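You operate a simulated robot arm through the tools that you are given. There is no shell and no other tool. Be economical: measure what you need, move in short steps, check, and stop when the job is done.

Carry out the task below with a simulated robot arm. There is one attempt and no reset: what you move stays moved.

TASK
Tip oats and sugar from both moulds into the plastic bowl and stir them even.
Fine: the moulds go back; the spoon goes back into the jug.

It is judged by the outcome, as a careful person would: the job done as asked, and still so three seconds after it is handed in. It fails if anything else is knocked over, pushed out of place, dropped, spilled or broken.

THE ROBOT
A 6-joint arm with a two-finger parallel gripper, fixed in place. Base frame: the origin is at the foot of the arm, x ahead of it, y to its left, z up; the work surface is at about z = 0. Lengths are in m, angles in degrees, forces in N, time in s.
With the tool pointing down near the work surface it reaches from about 0.14 to 0.58 m from the base axis. Its first joint turns from -66.0 to 66.0 degrees. Payload 2.1 kg.
Tool frame: the origin (TCP) lies between the finger pads and is the grasp point; the fingertips stand 0.03 m ahead of it; z points along the fingers, y is the line along which they close. The gripper opens to 0.094 m. The fingers are 0.028 m wide and 0.01 m thick; the gripper's body (0.05 by 0.096 m) begins 0.055 m behind the TCP.
Orientation is that of the tool frame in the base frame, as a unit quaternion [x, y, z, w]. With the fingers straight down and closing along the base's y, the tool's x points along the base's -x, its y along +y and its z along -z.

THE INTERFACE
- The arm moves only by the tool jog_arm. Its argument "deltas" is a list of rows, each a list of 7 numbers: the finger opening in mm, from 0 to 94, then the shift along the tool's x, y, z in units of 50 mm (1.0 is 50 mm), then the turn, a rotation vector about the tool's x, y, z in units of 4 degrees (1.0 is 4 degrees). In form: [[gripper, dx, dy, dz, ax, ay, az], ...]. A call has 1 to 8 rows; each row shifts and turns the commanded pose from where the row before left it, along the tool's axes as they then stand. A call with a number of a shift or a turn outside -1 to 1 is refused whole. A row lasts 0.2 s, in which the tool goes at most 0.05 m and 8.6 degrees; a call with a longer step from one row to the next is refused whole, and so is a gripper value outside its range. A pose out of reach is approached as far as the arm can. The call stops where the force on the tool passes 70 N (or 10 N more than at its start, if that is more) or the arm is blocked; 0.2 s more then pass. The fingers move at their own pace (about 0.072 m/s each) and stop on an object; they squeeze with about 22 N. The grip force told is the motor's: it shows also when the fingers shut on nothing. Time passes only in rows, and 0.2 s behind the last, so rows that do not move let the fingers close. It gives the time, the measured TCP pose, the force on the tool (base axes), the opening and the grip force at its end, in the units of the frame above (readings bear some noise).
- Cameras (640 x 400 px; columns grow to the right, rows downward): "scene" is fixed at [0.0736, -0.3892, 0.4942]; the picture's right is [0.57, -0.82, 0.00], its down [-0.40, -0.28, -0.88] and it looks along [0.72, 0.50, -0.48] (base axes); focal length 214 px, centre (320, 200). "wrist" rides on the gripper at [-0.037, 0, -0.058] in the tool frame; the picture's right is [0.00, -1.00, 0.00], its down [0.97, 0.00, -0.24] and it looks along [0.24, 0.00, 0.97] (tool axes); focal length 218 px, centre (320, 200).
- get_image(camera): a new picture of that camera. No time passes.
- point_at(camera, pixels): there is no depth. For up to 12 entries [column, row, z] of the newest picture of that camera ("zoom" is the newest enlarged one), the place [x, y] in the base frame at which the ray of that pixel passes the height z, good to about 0.002 m. No time passes.
- close_up(camera, box): a new picture of the part [left, top, right, bottom] of that camera's present view, enlarged. No time passes.
- close_job(): hands the job in; it is judged then, once.

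Work in short steps. Measure before you move; look again where a grasp or a placing could have gone wrong, and mend it. You have 80 turns and 34 pictures in all, the two below and enlarged ones among them. Open the gripper and draw the arm clear of the work before you hand the job in, unless the task says otherwise; then end with one line.

The tools are called after "Emit:" as a command line: name --pt "numbers of a row" for each row, then --argument value for the rest, lists and objects as JSON in quotes. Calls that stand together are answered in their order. jog_arm: Moves the arm, as the interface text tells. Its arguments: {"type":"object","properties":{"deltas":{"type":"array","items":{"type":"array","items":{"type":"number"}}}},"required":["deltas"]} The other tools are called the same way: get_image (camera) takes a picture; point_at (camera, pixels) gives the place at which the rays of pixels pass given heights; close_up (camera, box) takes an enlarged picture of a part of a camera's view; close_job () hands the job in.

At the start:

```text
clock: 0.0
eef_pos: [0.3168, 0.118, 0.4044]
tool_rot: [0.0, 1.0, 0.0, 0.001]
ft_force: [0.0, -0.5, 0.4]
finger_gap: 0.094
grasp_force: 0.1
```

scene: 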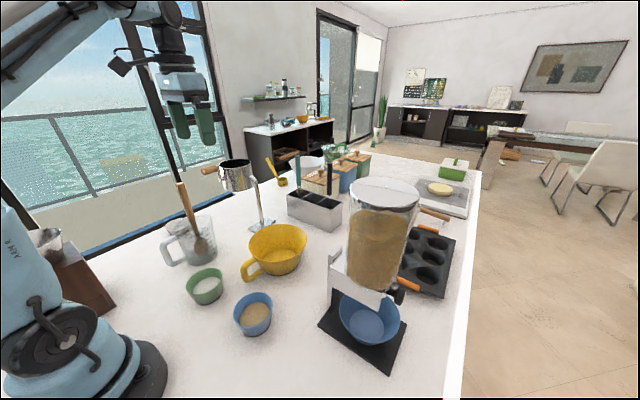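
wrist: 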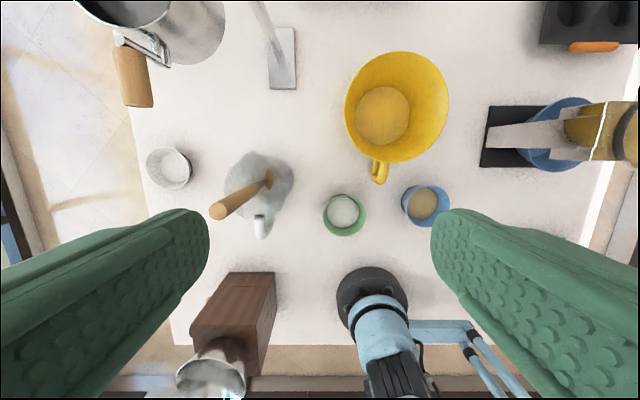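

The pictures show a green mould (sugar), a blue mould (oats), a yellow bowl, and a jug holding a spoon. I'll enlarge these and measure them.

Emit:
close_up --camera "scene" --box '[150, 170, 320, 345]'

Emit:
close_up --camera "wrist" --box '[200, 40, 460, 250]'

Emit:
point_at --camera "wrist" --pixels '[[344, 214, 0.04], [344, 214, 0.0], [425, 205, 0.04], [396, 107, 0.08], [383, 116, 0.0], [258, 185, 0.12], [258, 185, 0.0], [215, 212, 0.2], [268, 178, 0.1], [378, 170, 0.06], [262, 228, 0.06], [322, 214, 0.04]]'

```text
2.29 times, centred on (235, 258) of scene
```

zoom: 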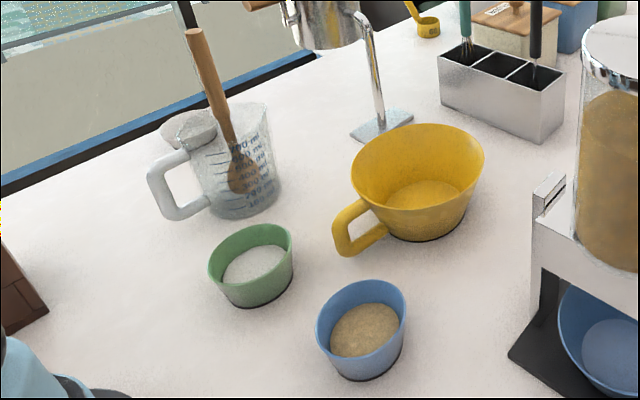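

```text
1.90 times, centred on (330, 145) of wrist
```

zoom: 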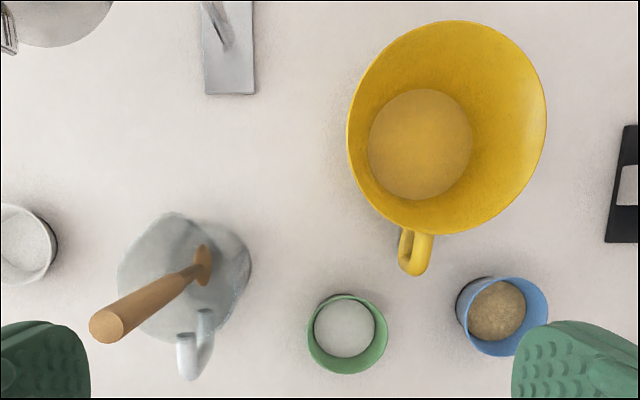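

```text
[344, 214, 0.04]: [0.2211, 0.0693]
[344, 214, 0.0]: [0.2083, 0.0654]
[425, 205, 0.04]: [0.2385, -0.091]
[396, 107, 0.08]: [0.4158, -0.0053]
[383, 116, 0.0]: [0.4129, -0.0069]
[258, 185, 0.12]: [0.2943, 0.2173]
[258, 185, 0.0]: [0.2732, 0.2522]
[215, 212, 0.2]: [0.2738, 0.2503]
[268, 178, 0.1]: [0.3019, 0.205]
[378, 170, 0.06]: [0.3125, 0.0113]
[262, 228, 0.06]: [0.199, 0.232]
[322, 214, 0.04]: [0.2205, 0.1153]
```

Next I'll measure rim heights by intersecting rays from both cameras.

Emit:
point_at --camera "scene" --pixels '[[204.9, 281.6, 0.03], [204.9, 281.6, 0.05], [252.9, 310.4, 0.03], [252.9, 310.4, 0.05], [277.8, 243.2, 0.06], [277.8, 243.2, 0.09], [181, 185, 0.2], [181, 185, 0.24], [201, 252, 0.02], [242, 226, 0.05], [248, 274, 0.04], [181, 185, 0.28]]'

Emit:
point_at --camera "wrist" --pixels '[[344.2, 215, 0.03], [344.2, 215, 0.05], [426.3, 206.1, 0.03], [426.3, 206.1, 0.05], [396.8, 106.6, 0.06], [396.8, 106.6, 0.09], [217, 211, 0.2], [217, 211, 0.24], [217, 211, 0.28], [336.8, 215, 0.04], [365.8, 215, 0.04], [322.6, 215, 0.04]]'

```text
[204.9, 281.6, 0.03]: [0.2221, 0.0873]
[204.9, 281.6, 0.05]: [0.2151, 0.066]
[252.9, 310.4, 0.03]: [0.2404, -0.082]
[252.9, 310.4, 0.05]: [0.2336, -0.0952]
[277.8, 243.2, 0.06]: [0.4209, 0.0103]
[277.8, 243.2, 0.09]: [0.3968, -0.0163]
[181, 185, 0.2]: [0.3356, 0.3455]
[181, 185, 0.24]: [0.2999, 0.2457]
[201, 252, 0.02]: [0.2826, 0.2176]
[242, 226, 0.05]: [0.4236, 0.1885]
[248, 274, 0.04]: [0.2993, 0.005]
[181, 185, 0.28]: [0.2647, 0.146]
```

```text
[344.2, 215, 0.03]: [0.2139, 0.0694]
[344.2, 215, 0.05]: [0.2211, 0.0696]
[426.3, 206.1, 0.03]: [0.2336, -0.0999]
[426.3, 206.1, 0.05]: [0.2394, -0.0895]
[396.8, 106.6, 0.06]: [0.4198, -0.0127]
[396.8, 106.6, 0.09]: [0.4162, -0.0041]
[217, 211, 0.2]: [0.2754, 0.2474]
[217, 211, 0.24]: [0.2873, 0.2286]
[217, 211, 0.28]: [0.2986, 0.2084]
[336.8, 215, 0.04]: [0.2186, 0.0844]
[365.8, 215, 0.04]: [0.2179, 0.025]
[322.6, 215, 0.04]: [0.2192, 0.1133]
```

The green rim is at about (0.219, 0.069, z≈0.046) with a diameter of about 0.087. The bowl rim is at about (0.415, -0.007, z≈0.08) and 0.18 wide. Before gripping anything, I'll test with an empty gripper whether the arm can pitch past horizontal above the bowl, as pouring requires.

Emit:
jog_arm --pt "94 -0.4 -0.48 0.6 0 0 0" --pt "94 -0.4 -0.48 0.6 0 0 0" --pt "94 -0.4 -0.48 0.6 0 0 0" --pt "94 -0.4 -0.48 0.6 0 0 0" --pt "94 -0.4 -0.48 0.6 0 0 0" --pt "94 0 0 0 0 -1 0" --pt "94 0 0 0 0 -1 0" --pt "94 0 0 0 0 -1 0"

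Emit:
jog_arm --pt "94 0 0 0 0 -1 0" --pt "94 0 0 0 0 -1 0" --pt "94 0 0 0 0 -1 0" --pt "94 0 0 0 0 -1 0" --pt "94 0 0 0 0 -1 0" --pt "94 0 0 0 0 -1 0" --pt "94 0 0 0 0 -1 0" --pt "94 0 0 0 0 -1 0"

Emit:
jog_arm --pt "94 0 0 0 0 -1 0" --pt "94 0 0 0 0 -1 0" --pt "94 0 0 0 0 -1 0" --pt "94 0 0 0 0 -1 0" --pt "94 0 0 0 0 -1 0" --pt "94 0 0 0 0 -1 0" --pt "94 0 0 0 0 -1 0" --pt "94 0 0 0 0 -1 0"

Emit:
jog_arm --pt "94 0 0 0 0 -1 0" --pt "94 0 0 0 0 -1 0" --pt "94 0 0 0 0 -1 0" --pt "94 0 0 0 0 -1 0" --pt "94 0 0 0 0 -1 0" --pt "94 0 0 0 0 -1 0" --pt "94 0 0 0 0 -1 0" --pt "94 0 0 0 0 -1 0"

```text
clock: 1.8
eef_pos: [0.418, -0.0007, 0.2551]
tool_rot: [0.001, 0.994, -0.001, 0.106]
ft_force: [0.2, -0.4, -0.3]
finger_gap: 0.0939
grasp_force: 0.0
```

```text
clock: 3.6
eef_pos: [0.4167, -0.0011, 0.2538]
tool_rot: [0.001, 0.926, -0.001, 0.376]
ft_force: [-0.5, -0.2, 0.6]
finger_gap: 0.0942
grasp_force: 0.1
```

```text
clock: 5.4
eef_pos: [0.4165, -0.002, 0.2544]
tool_rot: [0.0, 0.787, 0.0, 0.616]
ft_force: [0.5, -0.3, 0.4]
finger_gap: 0.0939
grasp_force: 0.1
```

```text
clock: 7.2
eef_pos: [0.4201, -0.0011, 0.2659]
tool_rot: [0.001, 0.586, 0.0, 0.81]
ft_force: [0.7, 0.0, -0.5]
finger_gap: 0.0941
grasp_force: 0.0
out of reach, approached as far as the arm can: row 8
```

The arm reaches about 108° of pitch. If I grip the mould with the tool leaned back by about 28°, that gives about 136° of mould tilt, enough to empty it. I'll swing back to −28° and hover above the +y wall of the green mould.

Emit:
jog_arm --pt "94 0 0 0 0 1 0" --pt "94 0 0 0 0 1 0" --pt "94 0 0 0 0 1 0" --pt "94 0 0 0 0 1 0" --pt "94 0 0 0 0 1 0" --pt "94 0 0 0 0 1 0" --pt "94 0 0 0 0 1 0" --pt "94 0 0 0 0 1 0"

Emit:
jog_arm --pt "94 0 0 0 0 1 0" --pt "94 0 0 0 0 1 0" --pt "94 0 0 0 0 1 0" --pt "94 0 0 0 0 1 0" --pt "94 0 0 0 0 1 0" --pt "94 0 0 0 0 1 0" --pt "94 0 0 0 0 1 0" --pt "94 0 0 0 0 1 0"

Emit:
jog_arm --pt "94 0 0 0 0 1 0" --pt "94 0 0 0 0 1 0" --pt "94 0 0 0 0 1 0" --pt "94 0 0 0 0 1 0" --pt "94 0 0 0 0 1 0" --pt "94 0 0 0 0 1 0" --pt "94 0 0 0 0 1 0" --pt "94 0 0 0 0 1 0"

Emit:
jog_arm --pt "94 0 0 0 0 1 0" --pt "94 0 0 0 0 1 0" --pt "94 0 0 0 0 1 0" --pt "94 0 0 0 0 1 0" --pt "94 0 0 0 0 1 0" --pt "94 0 0 0 0 1 0" --pt "94 0 0 0 0 1 0" --pt "94 0 0 0 0 1 0"

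Emit:
jog_arm --pt "94 0 0 0 0 1 0" --pt "94 0 0 0 0 1 0" --pt "94 0.42 0.373 0.615 0 0 0" --pt "94 0.42 0.373 0.615 0 0 0" --pt "94 0.42 0.373 0.615 0 0 0" --pt "94 0.42 0.373 0.615 0 0 0" --pt "94 0.42 0.373 0.615 0 0 0" --pt "60 0.42 0.373 0.615 0 0 0"

Emit:
get_image --camera "wrist"

```text
clock: 9.0
eef_pos: [0.4194, -0.0024, 0.2654]
tool_rot: [0.001, 0.787, -0.001, 0.617]
ft_force: [0.6, 0.7, 0.0]
finger_gap: 0.0939
grasp_force: 0.0
```

```text
clock: 10.8
eef_pos: [0.4205, -0.002, 0.2657]
tool_rot: [0.0, 0.927, 0.0, 0.375]
ft_force: [-1.4, 0.2, -0.9]
finger_gap: 0.0941
grasp_force: 0.0
```

```text
clock: 12.6
eef_pos: [0.4199, -0.0005, 0.2655]
tool_rot: [0.0, 0.995, 0.0, 0.105]
ft_force: [0.0, -0.1, 0.1]
finger_gap: 0.0939
grasp_force: 0.1
```

```text
clock: 14.4
eef_pos: [0.4199, -0.0015, 0.2663]
tool_rot: [0.0, 0.985, 0.0, -0.174]
ft_force: [-0.1, 0.5, 0.2]
finger_gap: 0.094
grasp_force: 0.0
```

```text
clock: 16.2
eef_pos: [0.2197, 0.1219, 0.1607]
tool_rot: [0.002, 0.971, 0.002, -0.237]
ft_force: [0.3, -0.9, -0.1]
finger_gap: 0.06
grasp_force: 0.0
out of reach, approached as far as the arm can: row 5, 6, 7
```

```text
29 pictures are left
```

wrist: 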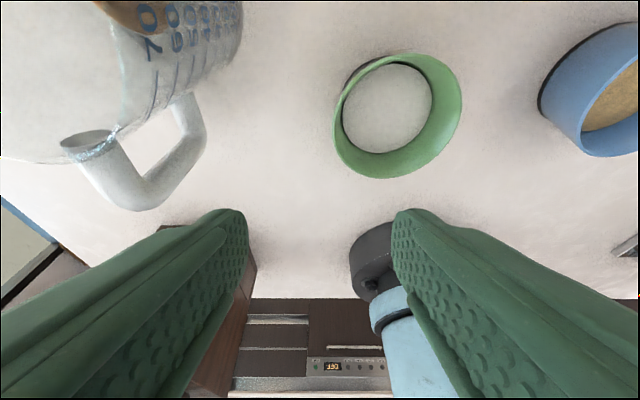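

At the −28° lean I'm near a reach limit (y came out at 0.122). I'll re-measure the green rim from this nearer view.

Emit:
point_at --camera "wrist" --pixels '[[398, 116, 0.046], [334, 130, 0.046], [462, 100, 0.046], [420, 53, 0.046], [378, 179, 0.046], [388, 108, 0.005], [342, 118, 0.005], [432, 96, 0.005]]'

Emit:
close_up --camera "scene" --box '[150, 170, 320, 345]'

```text
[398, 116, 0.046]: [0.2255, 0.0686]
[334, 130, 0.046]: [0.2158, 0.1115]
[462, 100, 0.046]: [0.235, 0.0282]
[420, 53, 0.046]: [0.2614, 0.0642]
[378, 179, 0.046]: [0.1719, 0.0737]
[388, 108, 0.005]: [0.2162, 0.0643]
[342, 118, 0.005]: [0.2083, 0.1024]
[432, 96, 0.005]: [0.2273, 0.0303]
```

```text
2.29 times, centred on (235, 258) of scene
```

zoom: 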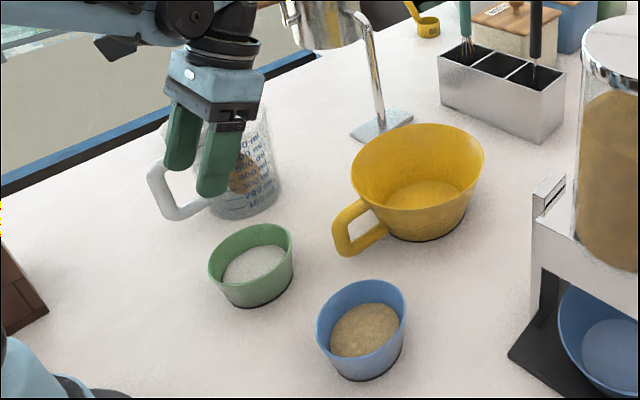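

The green rim is centred at about (0.2175, 0.070) with a diameter of about 0.086. I'll descend in two checked steps so the fingers straddle the +y wall.

Emit:
jog_arm --pt "50 -0.244 -0.055 0.493 0 0 0" --pt "50 -0.244 -0.055 0.493 0 0 0"

```text
clock: 16.8
eef_pos: [0.2181, 0.1167, 0.1063]
tool_rot: [0.0, 0.972, 0.001, -0.235]
ft_force: [0.7, 0.7, 0.4]
finger_gap: 0.0499
grasp_force: 0.1
out of reach, approached as far as the arm can: row 2
```

Emit:
jog_arm --pt "50 -0.244 -0.055 0.493 0 0 0" --pt "50 -0.244 -0.055 0.493 0 0 0"

Emit:
get_image --camera "wrist"

```text
clock: 17.4
eef_pos: [0.2144, 0.118, 0.0502]
tool_rot: [0.001, 0.972, 0.002, -0.235]
ft_force: [0.3, 0.8, 0.3]
finger_gap: 0.0501
grasp_force: 0.3
out of reach, approached as far as the arm can: row 1
```

```text
27 pictures are left
```

wrist: 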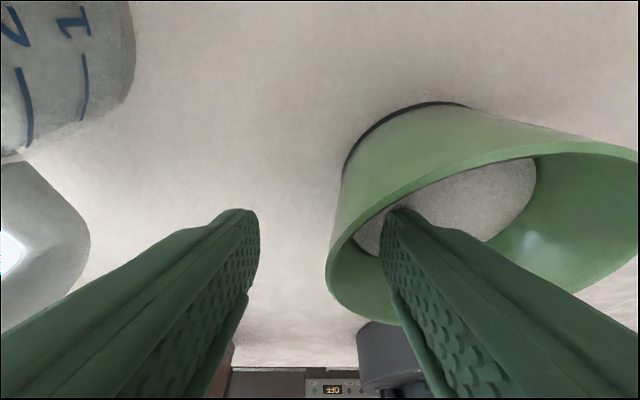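

The inner finger is inside the mould and the outer one is clear. I'll shift 7 mm in −y to centre on the wall, then close.

Emit:
jog_arm --pt "50 -0.05 -0.15 -0.03 0 0 0" --pt "50 0 0 0 0 0 0"

```text
clock: 18.0
eef_pos: [0.2162, 0.1129, 0.052]
tool_rot: [0.0, 0.972, 0.002, -0.234]
ft_force: [0.0, 0.0, -0.9]
finger_gap: 0.0502
grasp_force: 0.0
out of reach, approached as far as the arm can: row 1
```

Emit:
jog_arm --pt "50 -0.03 -0.05 0.06 0 0 0" --pt "30 0 0 0 0 0 0" --pt "10 0 0 0 0 0 0" --pt "0 0 0 0 0 0 0" --pt "0 0 0 0 0 0 0"

Emit:
get_image --camera "wrist"

```text
clock: 19.2
eef_pos: [0.2154, 0.114, 0.0488]
tool_rot: [0.002, 0.972, 0.002, -0.235]
ft_force: [1.0, 1.0, 10.8]
finger_gap: 0.0098
grasp_force: 22.1
out of reach, approached as far as the arm can: row 1
```

```text
26 pictures are left
```

wrist: 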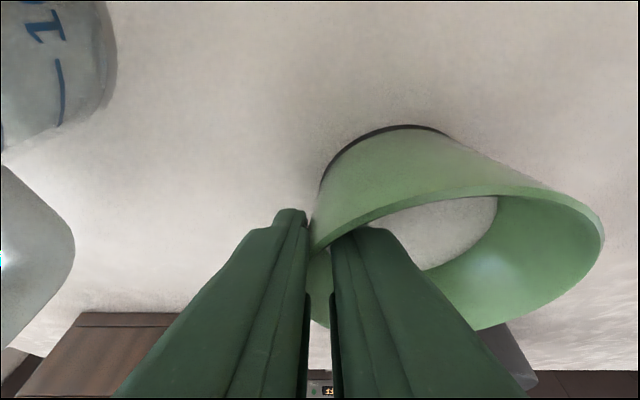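

The wall is gripped (22 N, 9.8 mm gap). I'll lift it straight up and check.

Emit:
jog_arm --pt "0 0.184 0 -0.355 0 0 0" --pt "0 0.368 0 -0.71 0 0 0" --pt "0 0.368 0 -0.71 0 0 0" --pt "0 0.368 0 -0.71 0 0 0"

Emit:
close_up --camera "scene" --box '[120, 130, 320, 330]'

```text
clock: 20.2
eef_pos: [0.2179, 0.1203, 0.1868]
tool_rot: [0.0, 0.972, 0.002, -0.236]
ft_force: [-0.1, 0.1, -0.3]
finger_gap: 0.0
grasp_force: 21.7
out of reach, approached as far as the arm can: row 1
```

```text
2.00 times, centred on (220, 230) of scene
```

zoom: 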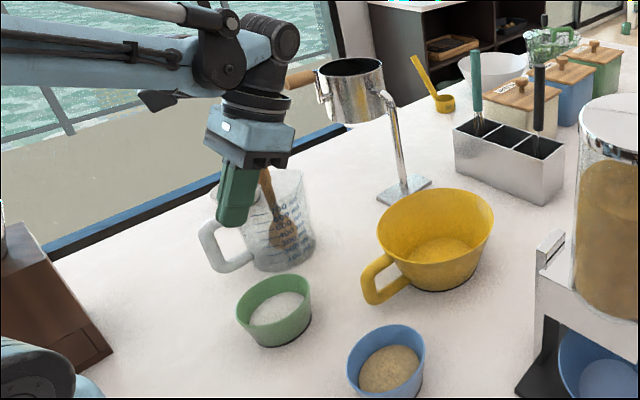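

The mould slipped out of the grip and stayed standing, shifted slightly. I'll re-measure it, then retry with the pads tilted parallel to the flared wall and set deeper.

Emit:
point_at --camera "zoom" --pixels '[[274, 306, 0.046], [236, 318, 0.046], [312, 294, 0.046], [237, 321, 0.046], [282, 346, 0.0]]'

Emit:
close_up --camera "scene" --box '[170, 250, 250, 310]'

Emit:
get_image --camera "wrist"

```text
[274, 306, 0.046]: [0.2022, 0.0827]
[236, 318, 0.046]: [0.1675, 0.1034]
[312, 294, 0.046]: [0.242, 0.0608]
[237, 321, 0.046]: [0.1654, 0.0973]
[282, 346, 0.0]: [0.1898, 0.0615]
```

```text
6.67 times, centred on (210, 280) of scene
```

zoom: 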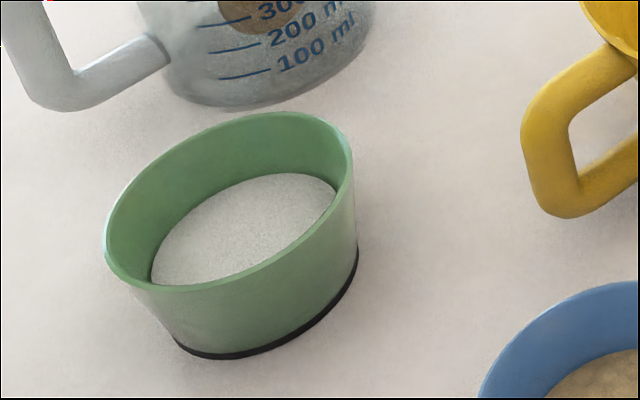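

```text
23 pictures are left
```

wrist: 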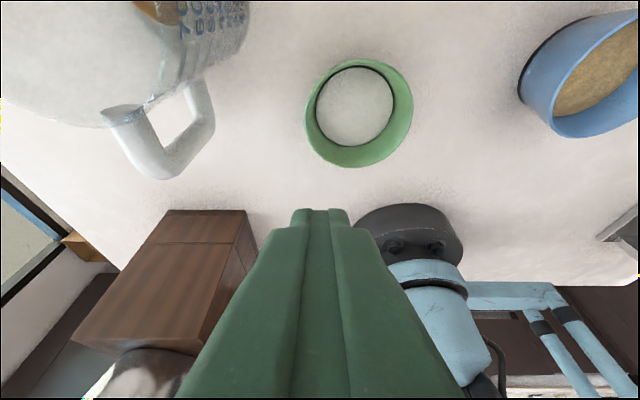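

Emit:
point_at --camera "wrist" --pixels '[[358, 113, 0.046], [305, 120, 0.046], [413, 106, 0.046], [370, 59, 0.046], [348, 168, 0.046], [317, 106, 0.018], [393, 100, 0.018]]'

Emit:
point_at --camera "zoom" --pixels '[[106, 250, 0.046], [353, 160, 0.046], [280, 112, 0.046], [175, 340, 0.0], [358, 255, 0.0], [270, 352, 0.0]]'

```text
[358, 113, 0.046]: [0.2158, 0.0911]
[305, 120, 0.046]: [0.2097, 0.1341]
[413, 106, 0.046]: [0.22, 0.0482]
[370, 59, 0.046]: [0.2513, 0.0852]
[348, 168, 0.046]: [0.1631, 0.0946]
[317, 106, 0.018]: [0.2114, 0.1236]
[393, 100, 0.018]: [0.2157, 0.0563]
```

```text
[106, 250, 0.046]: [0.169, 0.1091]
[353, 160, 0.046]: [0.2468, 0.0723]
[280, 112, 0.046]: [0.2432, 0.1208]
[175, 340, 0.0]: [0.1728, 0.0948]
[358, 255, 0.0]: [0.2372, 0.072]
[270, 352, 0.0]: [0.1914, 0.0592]
```

The green mould now sits at about (0.207, 0.091). I'll retry on its −y wall, closer to the arm's mid-plane, with less lean (−23°) and the pads rolled 12° to match the flare.

Emit:
jog_arm --pt "44 0 0 0 0 -1 0" --pt "44 0 0 0 -1 0 0" --pt "44 0 0 0 -1 0 0" --pt "44 0 0 0 -1 0 0" --pt "44 -0.128 -0.559 0.322 0 0 0" --pt "44 -0.128 -0.559 0.322 0 0 0" --pt "44 -0.128 -0.559 0.322 0 0 0"

Emit:
get_image --camera "wrist"

```text
clock: 21.8
eef_pos: [0.2047, 0.0447, 0.1188]
tool_rot: [0.022, 0.973, 0.103, -0.205]
ft_force: [-0.8, -0.4, 0.9]
finger_gap: 0.0439
grasp_force: 0.2
```

```text
22 pictures are left
```

wrist: 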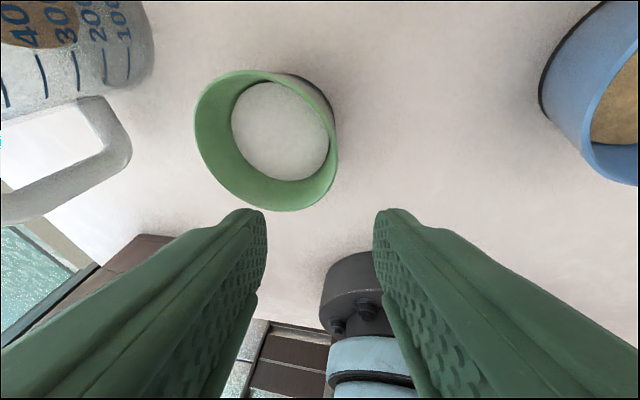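

Emit:
point_at --camera "wrist" --pixels '[[195, 125, 0.046], [339, 145, 0.046], [240, 70, 0.046], [290, 211, 0.046], [267, 142, 0.046], [231, 125, 0.02], [330, 140, 0.02]]'

```text
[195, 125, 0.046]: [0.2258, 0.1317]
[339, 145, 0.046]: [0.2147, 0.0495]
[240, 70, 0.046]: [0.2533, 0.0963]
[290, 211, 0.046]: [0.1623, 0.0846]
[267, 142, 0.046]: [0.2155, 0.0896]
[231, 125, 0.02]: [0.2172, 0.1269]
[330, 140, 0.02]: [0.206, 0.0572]
```

Emit:
jog_arm --pt "44 -0.315 -0.092 0.6 0 0 0" --pt "44 -0.315 -0.092 0.6 0 0 0" --pt "44 0 0 0 0 0 0"

Emit:
get_image --camera "wrist"

```text
clock: 22.6
eef_pos: [0.2075, 0.0487, 0.0537]
tool_rot: [0.022, 0.973, 0.103, -0.206]
ft_force: [-0.6, -0.4, -0.4]
finger_gap: 0.044
grasp_force: 0.0
```

```text
21 pictures are left
```

wrist: 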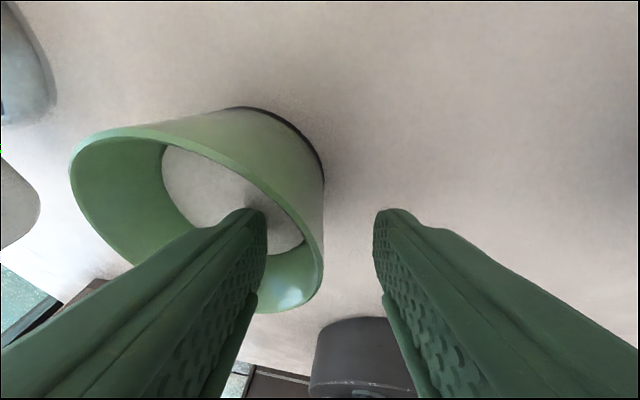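

The wall is centred between the fingers. I'll go 6 mm deeper and close gradually.

Emit:
jog_arm --pt "44 -0.03 0 0.13 0 0 0" --pt "24 0 0 0 0 0 0" --pt "8 0 0 0 0 0 0" --pt "0 0 0 0 0 0 0" --pt "0 0 0 0 0 0 0"

Emit:
get_image --camera "wrist"

```text
clock: 23.8
eef_pos: [0.2076, 0.0499, 0.0471]
tool_rot: [0.022, 0.973, 0.103, -0.206]
ft_force: [-1.5, 0.8, 3.5]
finger_gap: 0.0082
grasp_force: 22.5
```

```text
20 pictures are left
```

wrist: 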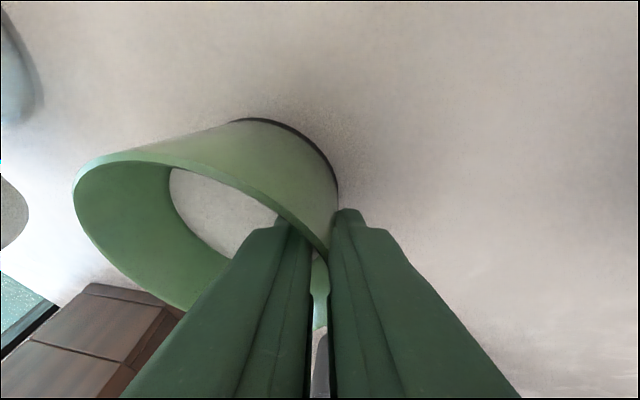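

Emit:
jog_arm --pt "0 0.06 0.03 -0.135 0 0 0" --pt "0 0.119 0.057 -0.27 0 0 0" --pt "0 0.119 0.057 -0.27 0 0 0"

Emit:
close_up --camera "scene" --box '[150, 220, 270, 320]'

```text
clock: 24.6
eef_pos: [0.2083, 0.0507, 0.0846]
tool_rot: [0.022, 0.973, 0.103, -0.206]
ft_force: [0.8, 0.5, -0.8]
finger_gap: 0.0074
grasp_force: 22.0
```

```text
4.00 times, centred on (210, 270) of scene
```

zoom: 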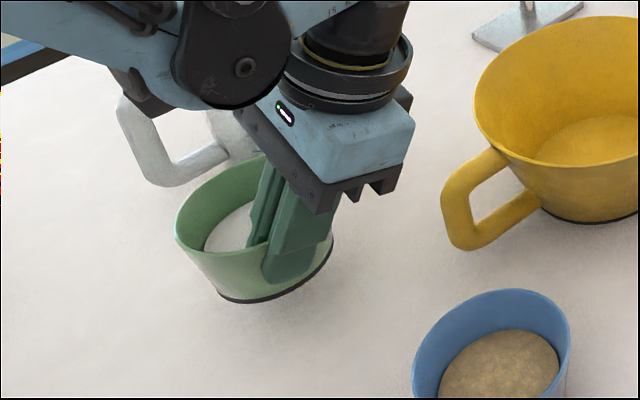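

The mould is held and lifting. I'll raise it and carry it level over the bowl at a moderate pace.

Emit:
jog_arm --pt "0 0.2 0.095 -0.45 0 0 0" --pt "0 0.2 0.095 -0.45 0 0 0" --pt "0 0.2 0.095 -0.45 0 0 0" --pt "0 0.2 0.095 -0.45 0 0 0" --pt "0 0.15 0.07 -0.34 0 0 0"

Emit:
jog_arm --pt "0 -0.406 -0.169 -0.396 0 0 0" --pt "0 -0.406 -0.169 -0.396 0 0 0" --pt "0 -0.406 -0.169 -0.396 0 0 0" --pt "0 -0.406 -0.169 -0.396 0 0 0" --pt "0 -0.406 -0.169 -0.396 0 0 0" --pt "0 -0.406 -0.169 -0.396 0 0 0" --pt "0 -0.406 -0.169 -0.396 0 0 0" --pt "0 -0.406 -0.169 -0.396 0 0 0"

Emit:
close_up --camera "scene" --box '[150, 100, 390, 300]'

```text
clock: 25.8
eef_pos: [0.2102, 0.0518, 0.2036]
tool_rot: [0.022, 0.973, 0.102, -0.206]
ft_force: [-0.2, 0.2, -1.8]
finger_gap: 0.0077
grasp_force: 22.0
```

```text
clock: 27.6
eef_pos: [0.4147, -0.0493, 0.2659]
tool_rot: [0.021, 0.973, 0.102, -0.205]
ft_force: [-0.6, -0.5, -1.1]
finger_gap: 0.0073
grasp_force: 22.1
```

```text
2.00 times, centred on (270, 200) of scene
```

zoom: 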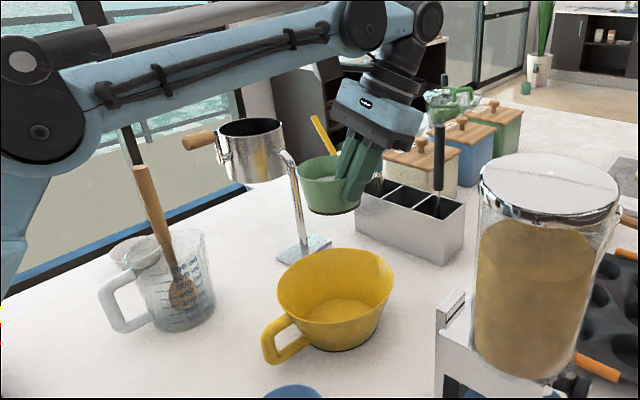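

The mould is level over the bowl. I'll tip it by 128°, after a nudge of 12 mm forward to allow for the throw towards the gripper.

Emit:
jog_arm --pt "0 -0.22 0.02 -0.09 0 -1 0" --pt "0 0 0 0 0 -1 0" --pt "0 0 0 0 0 -1 0" --pt "0 0 0 0 0 -1 0" --pt "0 0 0 0 0 -1 0" --pt "0 0 0 0 0 -1 0" --pt "0 0 0 0 0 -1 0" --pt "0 0 0 0 0 -1 0"

Emit:
jog_arm --pt "0 0 0 0 0 -1 0" --pt "0 0 0 0 0 -1 0" --pt "0 0 0 0 0 -1 0" --pt "0 0 0 0 0 -1 0" --pt "0 0 0 0 0 -1 0" --pt "0 0 0 0 0 -1 0" --pt "0 0 0 0 0 -1 0" --pt "0 0 0 0 0 -1 0"

Emit:
close_up --camera "scene" --box '[150, 100, 390, 300]'

```text
clock: 29.4
eef_pos: [0.4268, -0.0481, 0.266]
tool_rot: [0.049, 0.992, 0.092, 0.07]
ft_force: [0.4, -0.1, -0.2]
finger_gap: 0.0069
grasp_force: 22.3
```

```text
clock: 31.2
eef_pos: [0.4262, -0.0492, 0.2658]
tool_rot: [0.074, 0.934, 0.075, 0.342]
ft_force: [0.4, -0.5, -1.0]
finger_gap: 0.007
grasp_force: 22.8
```

```text
2.00 times, centred on (270, 200) of scene
```

zoom: 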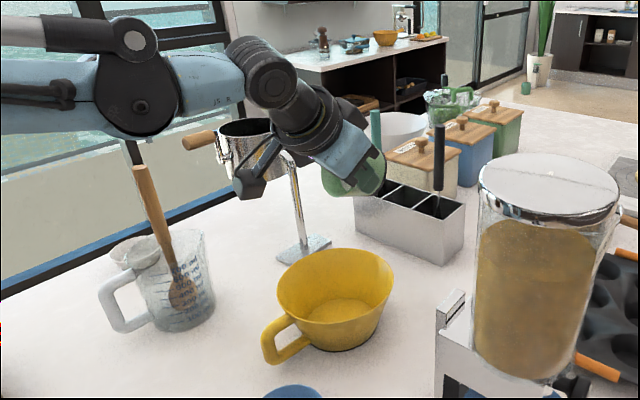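

The mould follows the rotation, so the grip is firm. I'll continue tipping.

Emit:
jog_arm --pt "0 0 0 0 0 -1 0" --pt "0 0 0 0 0 -1 0" --pt "0 0 0 0 0 -1 0" --pt "0 0 0 0 0 -1 0" --pt "0 0 0 0 0 -1 0" --pt "0 0 0 0 0 -1 0" --pt "0 0 0 0 0 -1 0" --pt "0 0 0 0 0 -1 0"

Emit:
jog_arm --pt "0 0 0 0 0 -1 0" --pt "0 0 0 0 0 -1 0" --pt "0 0 0 0 0 -1 0" --pt "0 0 0 0 0 -1 0" --pt "0 0 0 0 0 -1 0" --pt "0 0 0 0 0 -1 0" --pt "0 0 0 0 0 -1 0" --pt "0 0 0 0 0 -1 0"

Emit:
close_up --camera "scene" --box '[150, 100, 390, 300]'

```text
clock: 33.0
eef_pos: [0.4273, -0.0486, 0.2657]
tool_rot: [0.091, 0.804, 0.053, 0.586]
ft_force: [0.5, -0.1, -1.0]
finger_gap: 0.0071
grasp_force: 21.8
```

```text
clock: 34.8
eef_pos: [0.4292, -0.0455, 0.2668]
tool_rot: [0.089, 0.69, 0.045, 0.717]
ft_force: [-0.8, -1.7, -0.4]
finger_gap: 0.0072
grasp_force: 21.3
out of reach, approached as far as the arm can: row 5, 6, 7, 8
```

```text
2.00 times, centred on (270, 200) of scene
```

zoom: 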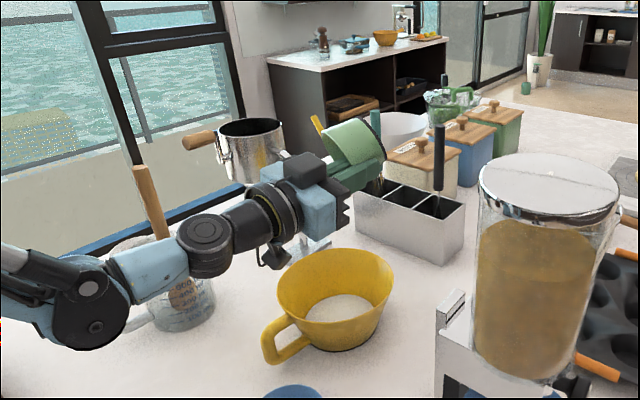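

Sugar is in the bowl. The wrist camera looks straight into the mould, so I'll check for any left over.

Emit:
get_image --camera "wrist"

```text
15 pictures are left
```

wrist: 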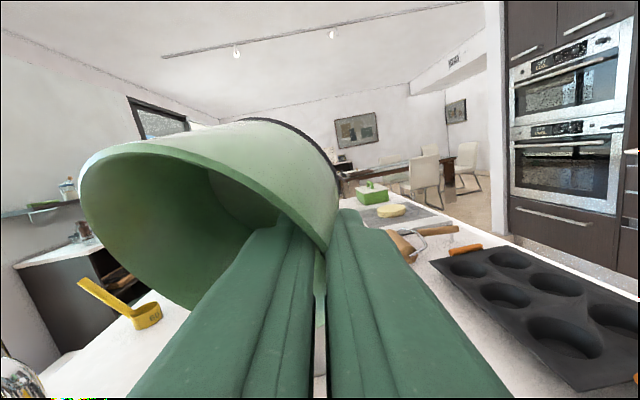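

The mould is empty. I'll rotate back upright (116° about tool y) and carry it towards its original spot.

Emit:
jog_arm --pt "0 0 0 0 0 1 0" --pt "0 0 0 0 0 1 0" --pt "0 0 0 0 0 1 0" --pt "0 0 0 0 0 1 0" --pt "0 0 0 0 0 1 0" --pt "0 0 0 0 0 1 0" --pt "0 0 0 0 0 1 0" --pt "0 0 0 0 0 1 0"

Emit:
jog_arm --pt "0 0 0 0 0 1 0" --pt "0 0 0 0 0 1 0" --pt "0 0 0 0 0 1 0" --pt "0 0 0 0 0 1 0" --pt "0 0 0 0 0 1 0" --pt "0 0 0 0 0 1 0" --pt "0 0 0 0 0 1 0" --pt "0 0 0 0 0 1 0"

Emit:
jog_arm --pt "0 0 0 0 0 1 0" --pt "0 0 0 0 0 1 0" --pt "0 0 0 0 0 1 0" --pt "0 0 0 0 0 1 0" --pt "0 0 0 0 0 1 0" --pt "0 0 0 0 0 1 0" --pt "0 0 0 0 0 1 0" --pt "0 0 0 0 0 1 0"

Emit:
jog_arm --pt "0 0 0 0 0 1 0" --pt "0 0 0 0 0 1 0" --pt "0 0 0 0 0 1 0" --pt "0 0 0 0 0 1 0" --pt "0 0 0 0 0 1 0"

Emit:
jog_arm --pt "0 0.42 0.106 0.394 0 0 0" --pt "0 0.42 0.106 0.394 0 0 0" --pt "0 0.42 0.106 0.394 0 0 0" --pt "0 0.42 0.106 0.394 0 0 0" --pt "0 0.42 0.106 0.394 0 0 0" --pt "0 0.42 0.106 0.394 0 0 0" --pt "0 0.42 0.106 0.394 0 0 0" --pt "0 0.42 0.106 0.394 0 0 0"

```text
clock: 36.6
eef_pos: [0.4296, -0.0417, 0.2681]
tool_rot: [0.067, 0.827, 0.07, 0.554]
ft_force: [1.6, 0.7, 0.2]
finger_gap: 0.0067
grasp_force: 21.8
out of reach, approached as far as the arm can: row 1, 3
```

```text
clock: 38.4
eef_pos: [0.4304, -0.0427, 0.2687]
tool_rot: [0.046, 0.948, 0.085, 0.304]
ft_force: [-0.8, -0.1, -0.7]
finger_gap: 0.0068
grasp_force: 21.7
```

```text
clock: 40.2
eef_pos: [0.4306, -0.0428, 0.2687]
tool_rot: [0.021, 0.995, 0.094, 0.031]
ft_force: [1.3, 0.1, -1.1]
finger_gap: 0.0065
grasp_force: 22.2
```

```text
clock: 41.4
eef_pos: [0.4298, -0.043, 0.2695]
tool_rot: [0.003, 0.985, 0.096, -0.14]
ft_force: [-0.6, -0.3, -0.6]
finger_gap: 0.0069
grasp_force: 22.3
```

```text
clock: 43.2
eef_pos: [0.2247, 0.0279, 0.1758]
tool_rot: [0.004, 0.985, 0.096, -0.142]
ft_force: [0.3, -0.4, -0.4]
finger_gap: 0.0067
grasp_force: 22.0
```

The orientation is a few degrees off. I'll correct it, then descend to just above the table.

Emit:
jog_arm --pt "0 0 0 0 -0.15 0.92 0.33" --pt "0 0 0 0 -0.15 0.92 0.33" --pt "0 -0.195 -0.107 0.53 0 0 0" --pt "0 -0.195 -0.107 0.53 0 0 0" --pt "0 -0.195 -0.107 0.53 0 0 0" --pt "0 -0.195 -0.107 0.53 0 0 0"

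Emit:
close_up --camera "scene" --box '[150, 220, 270, 320]'

```text
clock: 44.6
eef_pos: [0.218, 0.0272, 0.0579]
tool_rot: [0.023, 0.973, 0.105, -0.205]
ft_force: [-0.5, 0.0, -1.1]
finger_gap: 0.007
grasp_force: 21.6
```

```text
4.00 times, centred on (210, 270) of scene
```

zoom: 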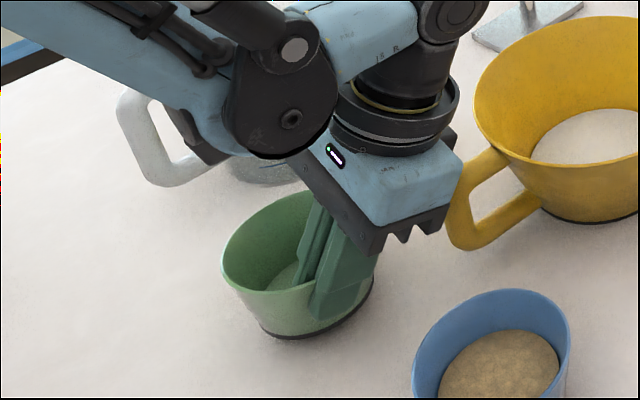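

Emit:
jog_arm --pt "0 -0.04 0.0 0.094 0 0 0" --pt "0 -0.04 0.0 0.094 0 0 0"

```text
clock: 45.2
eef_pos: [0.2183, 0.0279, 0.0487]
tool_rot: [0.021, 0.973, 0.103, -0.206]
ft_force: [0.7, 1.2, -0.7]
finger_gap: 0.0068
grasp_force: 21.8
```

Emit:
jog_arm --pt "0 -0.02 0.0 0.04 0 0 0" --pt "0 -0.02 0.0 0.04 0 0 0"

```text
clock: 45.8
eef_pos: [0.218, 0.0306, 0.046]
tool_rot: [0.022, 0.972, 0.103, -0.208]
ft_force: [-2.4, -10.5, 26.1]
finger_gap: 0.0073
grasp_force: 21.8
```

That's firm table contact. I'll back off 1 mm and release.

Emit:
jog_arm --pt "0 0.01 0.0 -0.025 0 0 0" --pt "12 0 0 0 0 0 0" --pt "24 0 0 0 0 0 0" --pt "44 0 0 0 0 0 0" --pt "44 0 0 0 0 0 0" --pt "44 0.2 0.095 -0.45 0 0 0" --pt "44 0.3 0.14 -0.67 0 0 0" --pt "44 0.3 0.14 -0.67 0 0 0"

Emit:
get_image --camera "wrist"

```text
clock: 47.6
eef_pos: [0.2187, 0.0291, 0.1512]
tool_rot: [0.022, 0.973, 0.104, -0.206]
ft_force: [-0.1, 0.2, 0.6]
finger_gap: 0.0441
grasp_force: 0.0
```

```text
13 pictures are left
```

wrist: 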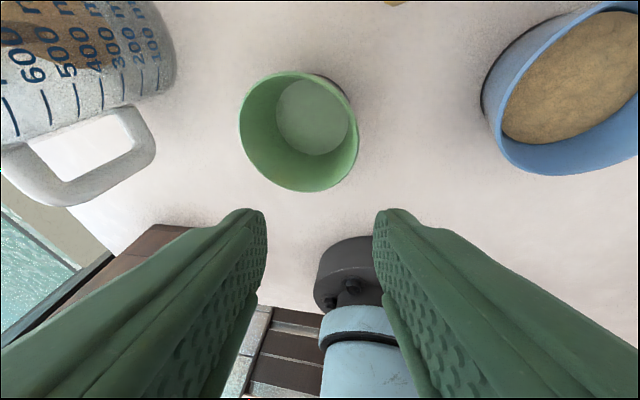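

The green mould stands empty. I'll check its position and measure the blue one.

Emit:
point_at --camera "wrist" --pixels '[[240, 125, 0.046], [359, 138, 0.046], [280, 71, 0.046], [315, 191, 0.046], [490, 110, 0.046], [588, 176, 0.046]]'

```text
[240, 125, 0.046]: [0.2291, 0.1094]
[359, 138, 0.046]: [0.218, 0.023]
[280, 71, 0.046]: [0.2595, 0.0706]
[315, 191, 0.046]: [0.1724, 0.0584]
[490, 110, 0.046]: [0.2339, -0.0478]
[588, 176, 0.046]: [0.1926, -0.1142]
```

Green is back at about (0.216, 0.066), within a few mm of its start. Blue is centred at about (0.236, −0.091). I'll roll to +12° and hover over its +y wall.

Emit:
jog_arm --pt "44 0 0 0 1 0 0" --pt "44 0 0 0 1 0 0" --pt "44 0 0 0 1 0 0" --pt "44 0 0 0 1 0 0" --pt "44 0 0 0 1 0 0" --pt "44 0 0 0 1 0 0" --pt "44 -0.32 -0.714 0.466 0 0 0" --pt "44 -0.32 -0.714 0.466 0 0 0"

Emit:
get_image --camera "wrist"

```text
clock: 49.4
eef_pos: [0.2353, -0.049, 0.1078]
tool_rot: [-0.021, 0.973, -0.1, -0.206]
ft_force: [0.9, 0.5, 0.5]
finger_gap: 0.0439
grasp_force: 0.1
```

```text
12 pictures are left
```

wrist: 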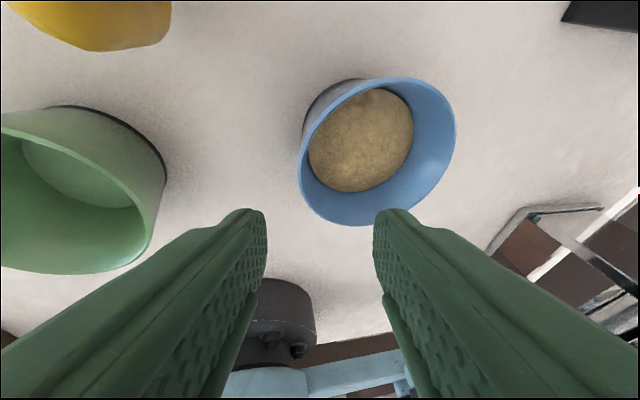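

Emit:
point_at --camera "wrist" --pixels '[[298, 160, 0.046], [456, 130, 0.046], [405, 76, 0.046], [352, 225, 0.046]]'

```text
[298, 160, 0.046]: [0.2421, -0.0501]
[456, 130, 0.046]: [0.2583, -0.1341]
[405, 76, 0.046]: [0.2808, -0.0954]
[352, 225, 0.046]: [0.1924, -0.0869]
```

Emit:
jog_arm --pt "44 -0.254 0.093 0.544 0 0 0" --pt "44 -0.254 0.093 0.544 0 0 0" --pt "44 0 0 0 0 0 0" --pt "24 0 0 0 0 0 0" --pt "8 0 0 0 0 0 0" --pt "0 0 0 0 0 0 0" --pt "0 0 0 0 0 0 0"

```text
clock: 51.0
eef_pos: [0.2349, -0.0512, 0.0459]
tool_rot: [-0.022, 0.973, -0.101, -0.207]
ft_force: [-2.1, -1.6, 3.6]
finger_gap: 0.0079
grasp_force: 21.9
```

The gap and forces match the earlier good grip. I'll lift and check.

Emit:
jog_arm --pt "0 0.06 -0.03 -0.135 0 0 0" --pt "0 0.119 -0.057 -0.27 0 0 0" --pt "0 0.2 -0.095 -0.45 0 0 0" --pt "0 0.2 -0.095 -0.45 0 0 0" --pt "0 0.2 -0.095 -0.45 0 0 0" --pt "0 0.2 -0.095 -0.45 0 0 0" --pt "0 0.2 -0.095 -0.45 0 0 0"

Emit:
get_image --camera "scene"

```text
clock: 52.6
eef_pos: [0.2376, -0.0533, 0.1919]
tool_rot: [-0.021, 0.973, -0.101, -0.207]
ft_force: [0.1, 0.2, -1.0]
finger_gap: 0.0073
grasp_force: 21.8
```

```text
11 pictures are left
```

scene: 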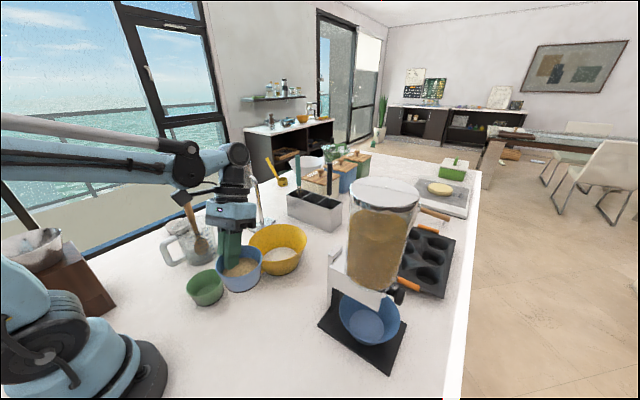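

The mould is held level. I'll carry it over the bowl and tip it as before.

Emit:
jog_arm --pt "0 -0.359 0.141 -0.397 0 0 0" --pt "0 -0.359 0.141 -0.397 0 0 0" --pt "0 -0.359 0.141 -0.397 0 0 0" --pt "0 -0.359 0.141 -0.397 0 0 0" --pt "0 -0.359 0.141 -0.397 0 0 0" --pt "0 -0.359 0.141 -0.397 0 0 0" --pt "0 -0.359 0.141 -0.397 0 0 0" --pt "0 -0.359 0.141 -0.397 0 0 0"

Emit:
jog_arm --pt "0 0 0 0 0 -1 0" --pt "0 0 0 0 0 -1 0" --pt "0 0 0 0 0 -1 0" --pt "0 0 0 0 0 -1 0" --pt "0 0 0 0 0 -1 0" --pt "0 0 0 0 0 -1 0" --pt "0 0 0 0 0 -1 0" --pt "0 0 0 0 0 -1 0"

```text
clock: 54.4
eef_pos: [0.426, 0.0344, 0.2647]
tool_rot: [-0.021, 0.973, -0.101, -0.206]
ft_force: [0.1, -0.1, -1.1]
finger_gap: 0.0073
grasp_force: 21.6
```

```text
clock: 56.2
eef_pos: [0.4269, 0.0352, 0.2677]
tool_rot: [-0.048, 0.992, -0.091, 0.07]
ft_force: [0.3, 0.3, -0.9]
finger_gap: 0.0072
grasp_force: 22.4
```

Emit:
jog_arm --pt "0 0 0 0 0 -1 0" --pt "0 0 0 0 0 -1 0" --pt "0 0 0 0 0 -1 0" --pt "0 0 0 0 0 -1 0" --pt "0 0 0 0 0 -1 0" --pt "0 0 0 0 0 -1 0" --pt "0 0 0 0 0 -1 0" --pt "0 0 0 0 0 -1 0"

Emit:
jog_arm --pt "0 0 0 0 0 -1 0" --pt "0 0 0 0 0 -1 0" --pt "0 0 0 0 0 -1 0" --pt "0 0 0 0 0 -1 0" --pt "0 0 0 0 0 -1 0" --pt "0 0 0 0 0 -1 0" --pt "0 0 0 0 0 -1 0" --pt "0 0 0 0 0 -1 0"

Emit:
jog_arm --pt "0 0 0 0 0 -1 0" --pt "0 0 0 0 0 -1 0" --pt "0 0 0 0 0 -1 0" --pt "0 0 0 0 0 -1 0" --pt "0 0 0 0 0 0 0"

Emit:
get_image --camera "scene"

Emit:
get_image --camera "wrist"

```text
clock: 58.0
eef_pos: [0.428, 0.0362, 0.2674]
tool_rot: [-0.072, 0.934, -0.074, 0.341]
ft_force: [-0.1, -0.4, -1.0]
finger_gap: 0.007
grasp_force: 22.5
```

```text
clock: 59.8
eef_pos: [0.4259, 0.034, 0.2676]
tool_rot: [-0.09, 0.804, -0.051, 0.586]
ft_force: [0.6, -0.4, -0.8]
finger_gap: 0.0069
grasp_force: 21.7
```

```text
clock: 61.0
eef_pos: [0.4272, 0.035, 0.2674]
tool_rot: [-0.095, 0.715, -0.038, 0.692]
ft_force: [0.3, 0.3, -0.7]
finger_gap: 0.007
grasp_force: 21.7
```

```text
10 pictures are left
```

scene: 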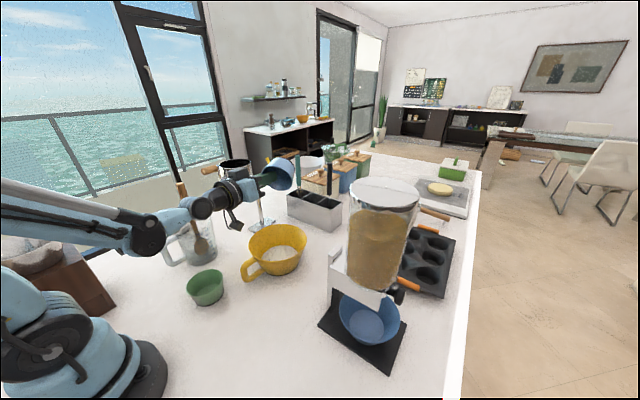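

```text
9 pictures are left
```

wrist: 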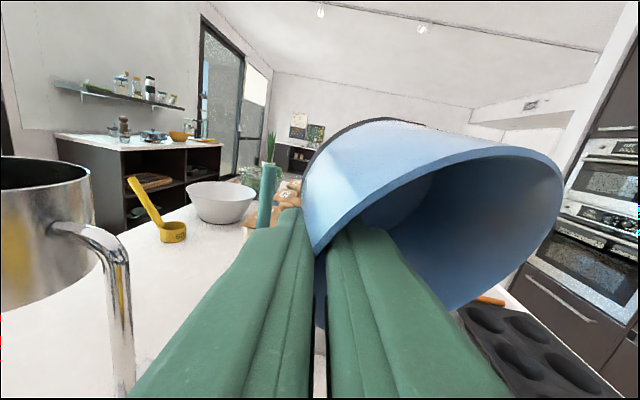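

Both moulds are emptied into the bowl. I'll rotate blue back upright and carry it to its spot.

Emit:
jog_arm --pt "0 0 0 0 0 1 0" --pt "0 0 0 0 0 1 0" --pt "0 0 0 0 0 1 0" --pt "0 0 0 0 0 1 0" --pt "0 0 0 0 0 1 0" --pt "0 0 0 0 0 1 0" --pt "0 0 0 0 0 1 0" --pt "0 0 0 0 0 1 0"

Emit:
jog_arm --pt "0 0 0 0 0 1 0" --pt "0 0 0 0 0 1 0" --pt "0 0 0 0 0 1 0" --pt "0 0 0 0 0 1 0" --pt "0 0 0 0 0 1 0" --pt "0 0 0 0 0 1 0" --pt "0 0 0 0 0 1 0" --pt "0 0 0 0 0 1 0"

Emit:
jog_arm --pt "0 0 0 0 0 1 0" --pt "0 0 0 0 0 1 0" --pt "0 0 0 0 0 1 0" --pt "0 0 0 0 0 1 0" --pt "0 0 0 0 0 1 0" --pt "0 0 0 0 0 1 0" --pt "0 0 0 0 0 1 0" --pt "0 0 0 0 0 1 0"

Emit:
jog_arm --pt "0 0 0 0 0 1 0" --pt "0 0 0 0 0 1 0" --pt "0 0 0 0 0 1 0" --pt "0 0 0 0 0 1 0"

Emit:
jog_arm --pt "0 0.342 -0.125 0.447 0 0 0" --pt "0 0.342 -0.125 0.447 0 0 0" --pt "0 0.342 -0.125 0.447 0 0 0" --pt "0 0.342 -0.125 0.447 0 0 0" --pt "0 0.342 -0.125 0.447 0 0 0" --pt "0 0.342 -0.125 0.447 0 0 0" --pt "0 0.342 -0.125 0.447 0 0 0" --pt "0 0.342 -0.125 0.447 0 0 0"

```text
clock: 62.8
eef_pos: [0.4269, 0.0363, 0.2681]
tool_rot: [-0.082, 0.879, -0.063, 0.466]
ft_force: [0.4, 0.8, -0.8]
finger_gap: 0.0067
grasp_force: 22.1
```

```text
clock: 64.6
eef_pos: [0.4265, 0.0356, 0.2675]
tool_rot: [-0.061, 0.973, -0.084, 0.207]
ft_force: [-0.3, -0.3, -0.3]
finger_gap: 0.0068
grasp_force: 22.1
```

```text
clock: 66.4
eef_pos: [0.4265, 0.0362, 0.2676]
tool_rot: [-0.035, 0.992, -0.097, -0.07]
ft_force: [0.4, 0.6, -1.2]
finger_gap: 0.007
grasp_force: 22.0
```

```text
clock: 67.4
eef_pos: [0.4269, 0.036, 0.2675]
tool_rot: [-0.021, 0.973, -0.101, -0.207]
ft_force: [-0.2, 0.3, -1.2]
finger_gap: 0.0067
grasp_force: 21.8
```

```text
clock: 69.2
eef_pos: [0.2354, -0.0497, 0.172]
tool_rot: [-0.021, 0.973, -0.1, -0.206]
ft_force: [0.5, -0.2, -0.7]
finger_gap: 0.007
grasp_force: 22.5
```

Emit:
jog_arm --pt "0 -0.246 0.111 0.547 0 0 0" --pt "0 -0.246 0.111 0.547 0 0 0" --pt "0 -0.246 0.111 0.547 0 0 0" --pt "0 -0.236 0.106 0.525 0 0 0" --pt "0 -0.01 0.005 0.022 0 0 0"

Emit:
jog_arm --pt "0 -0.016 0.008 0.036 0 0 0"

```text
clock: 70.4
eef_pos: [0.2351, -0.0513, 0.0487]
tool_rot: [-0.02, 0.973, -0.101, -0.205]
ft_force: [-1.1, -0.8, -0.5]
finger_gap: 0.0072
grasp_force: 21.8
```

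```text
clock: 70.8
eef_pos: [0.2353, -0.0498, 0.0477]
tool_rot: [-0.021, 0.973, -0.099, -0.207]
ft_force: [0.9, 5.1, 11.0]
finger_gap: 0.007
grasp_force: 21.6
```

Light table contact (11 N). I'll release, then withdraw straight up.

Emit:
jog_arm --pt "12 0 0 0 0 0 0" --pt "24 0 0 0 0 0 0" --pt "44 0 0 0 0 0 0" --pt "44 0 0 0 0 0 0" --pt "44 0.2 -0.095 -0.45 0 0 0" --pt "44 0.3 -0.14 -0.67 0 0 0" --pt "44 0.3 -0.14 -0.67 0 0 0" --pt "44 0.3 -0.14 -0.67 0 0 0"

Emit:
get_image --camera "scene"

```text
clock: 72.6
eef_pos: [0.2354, -0.0513, 0.1849]
tool_rot: [-0.022, 0.973, -0.1, -0.206]
ft_force: [0.6, 0.5, 0.3]
finger_gap: 0.0441
grasp_force: 0.0
```

```text
8 pictures are left
```

scene: 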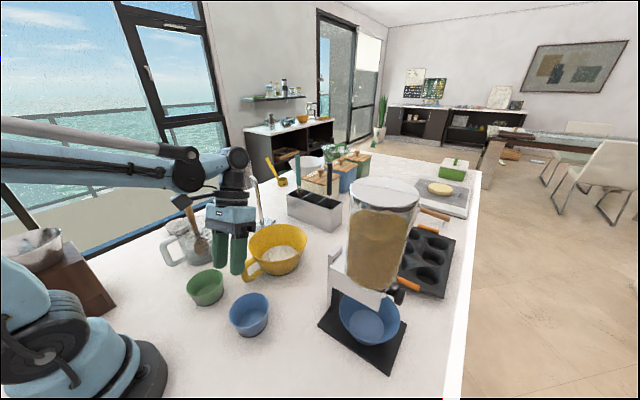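

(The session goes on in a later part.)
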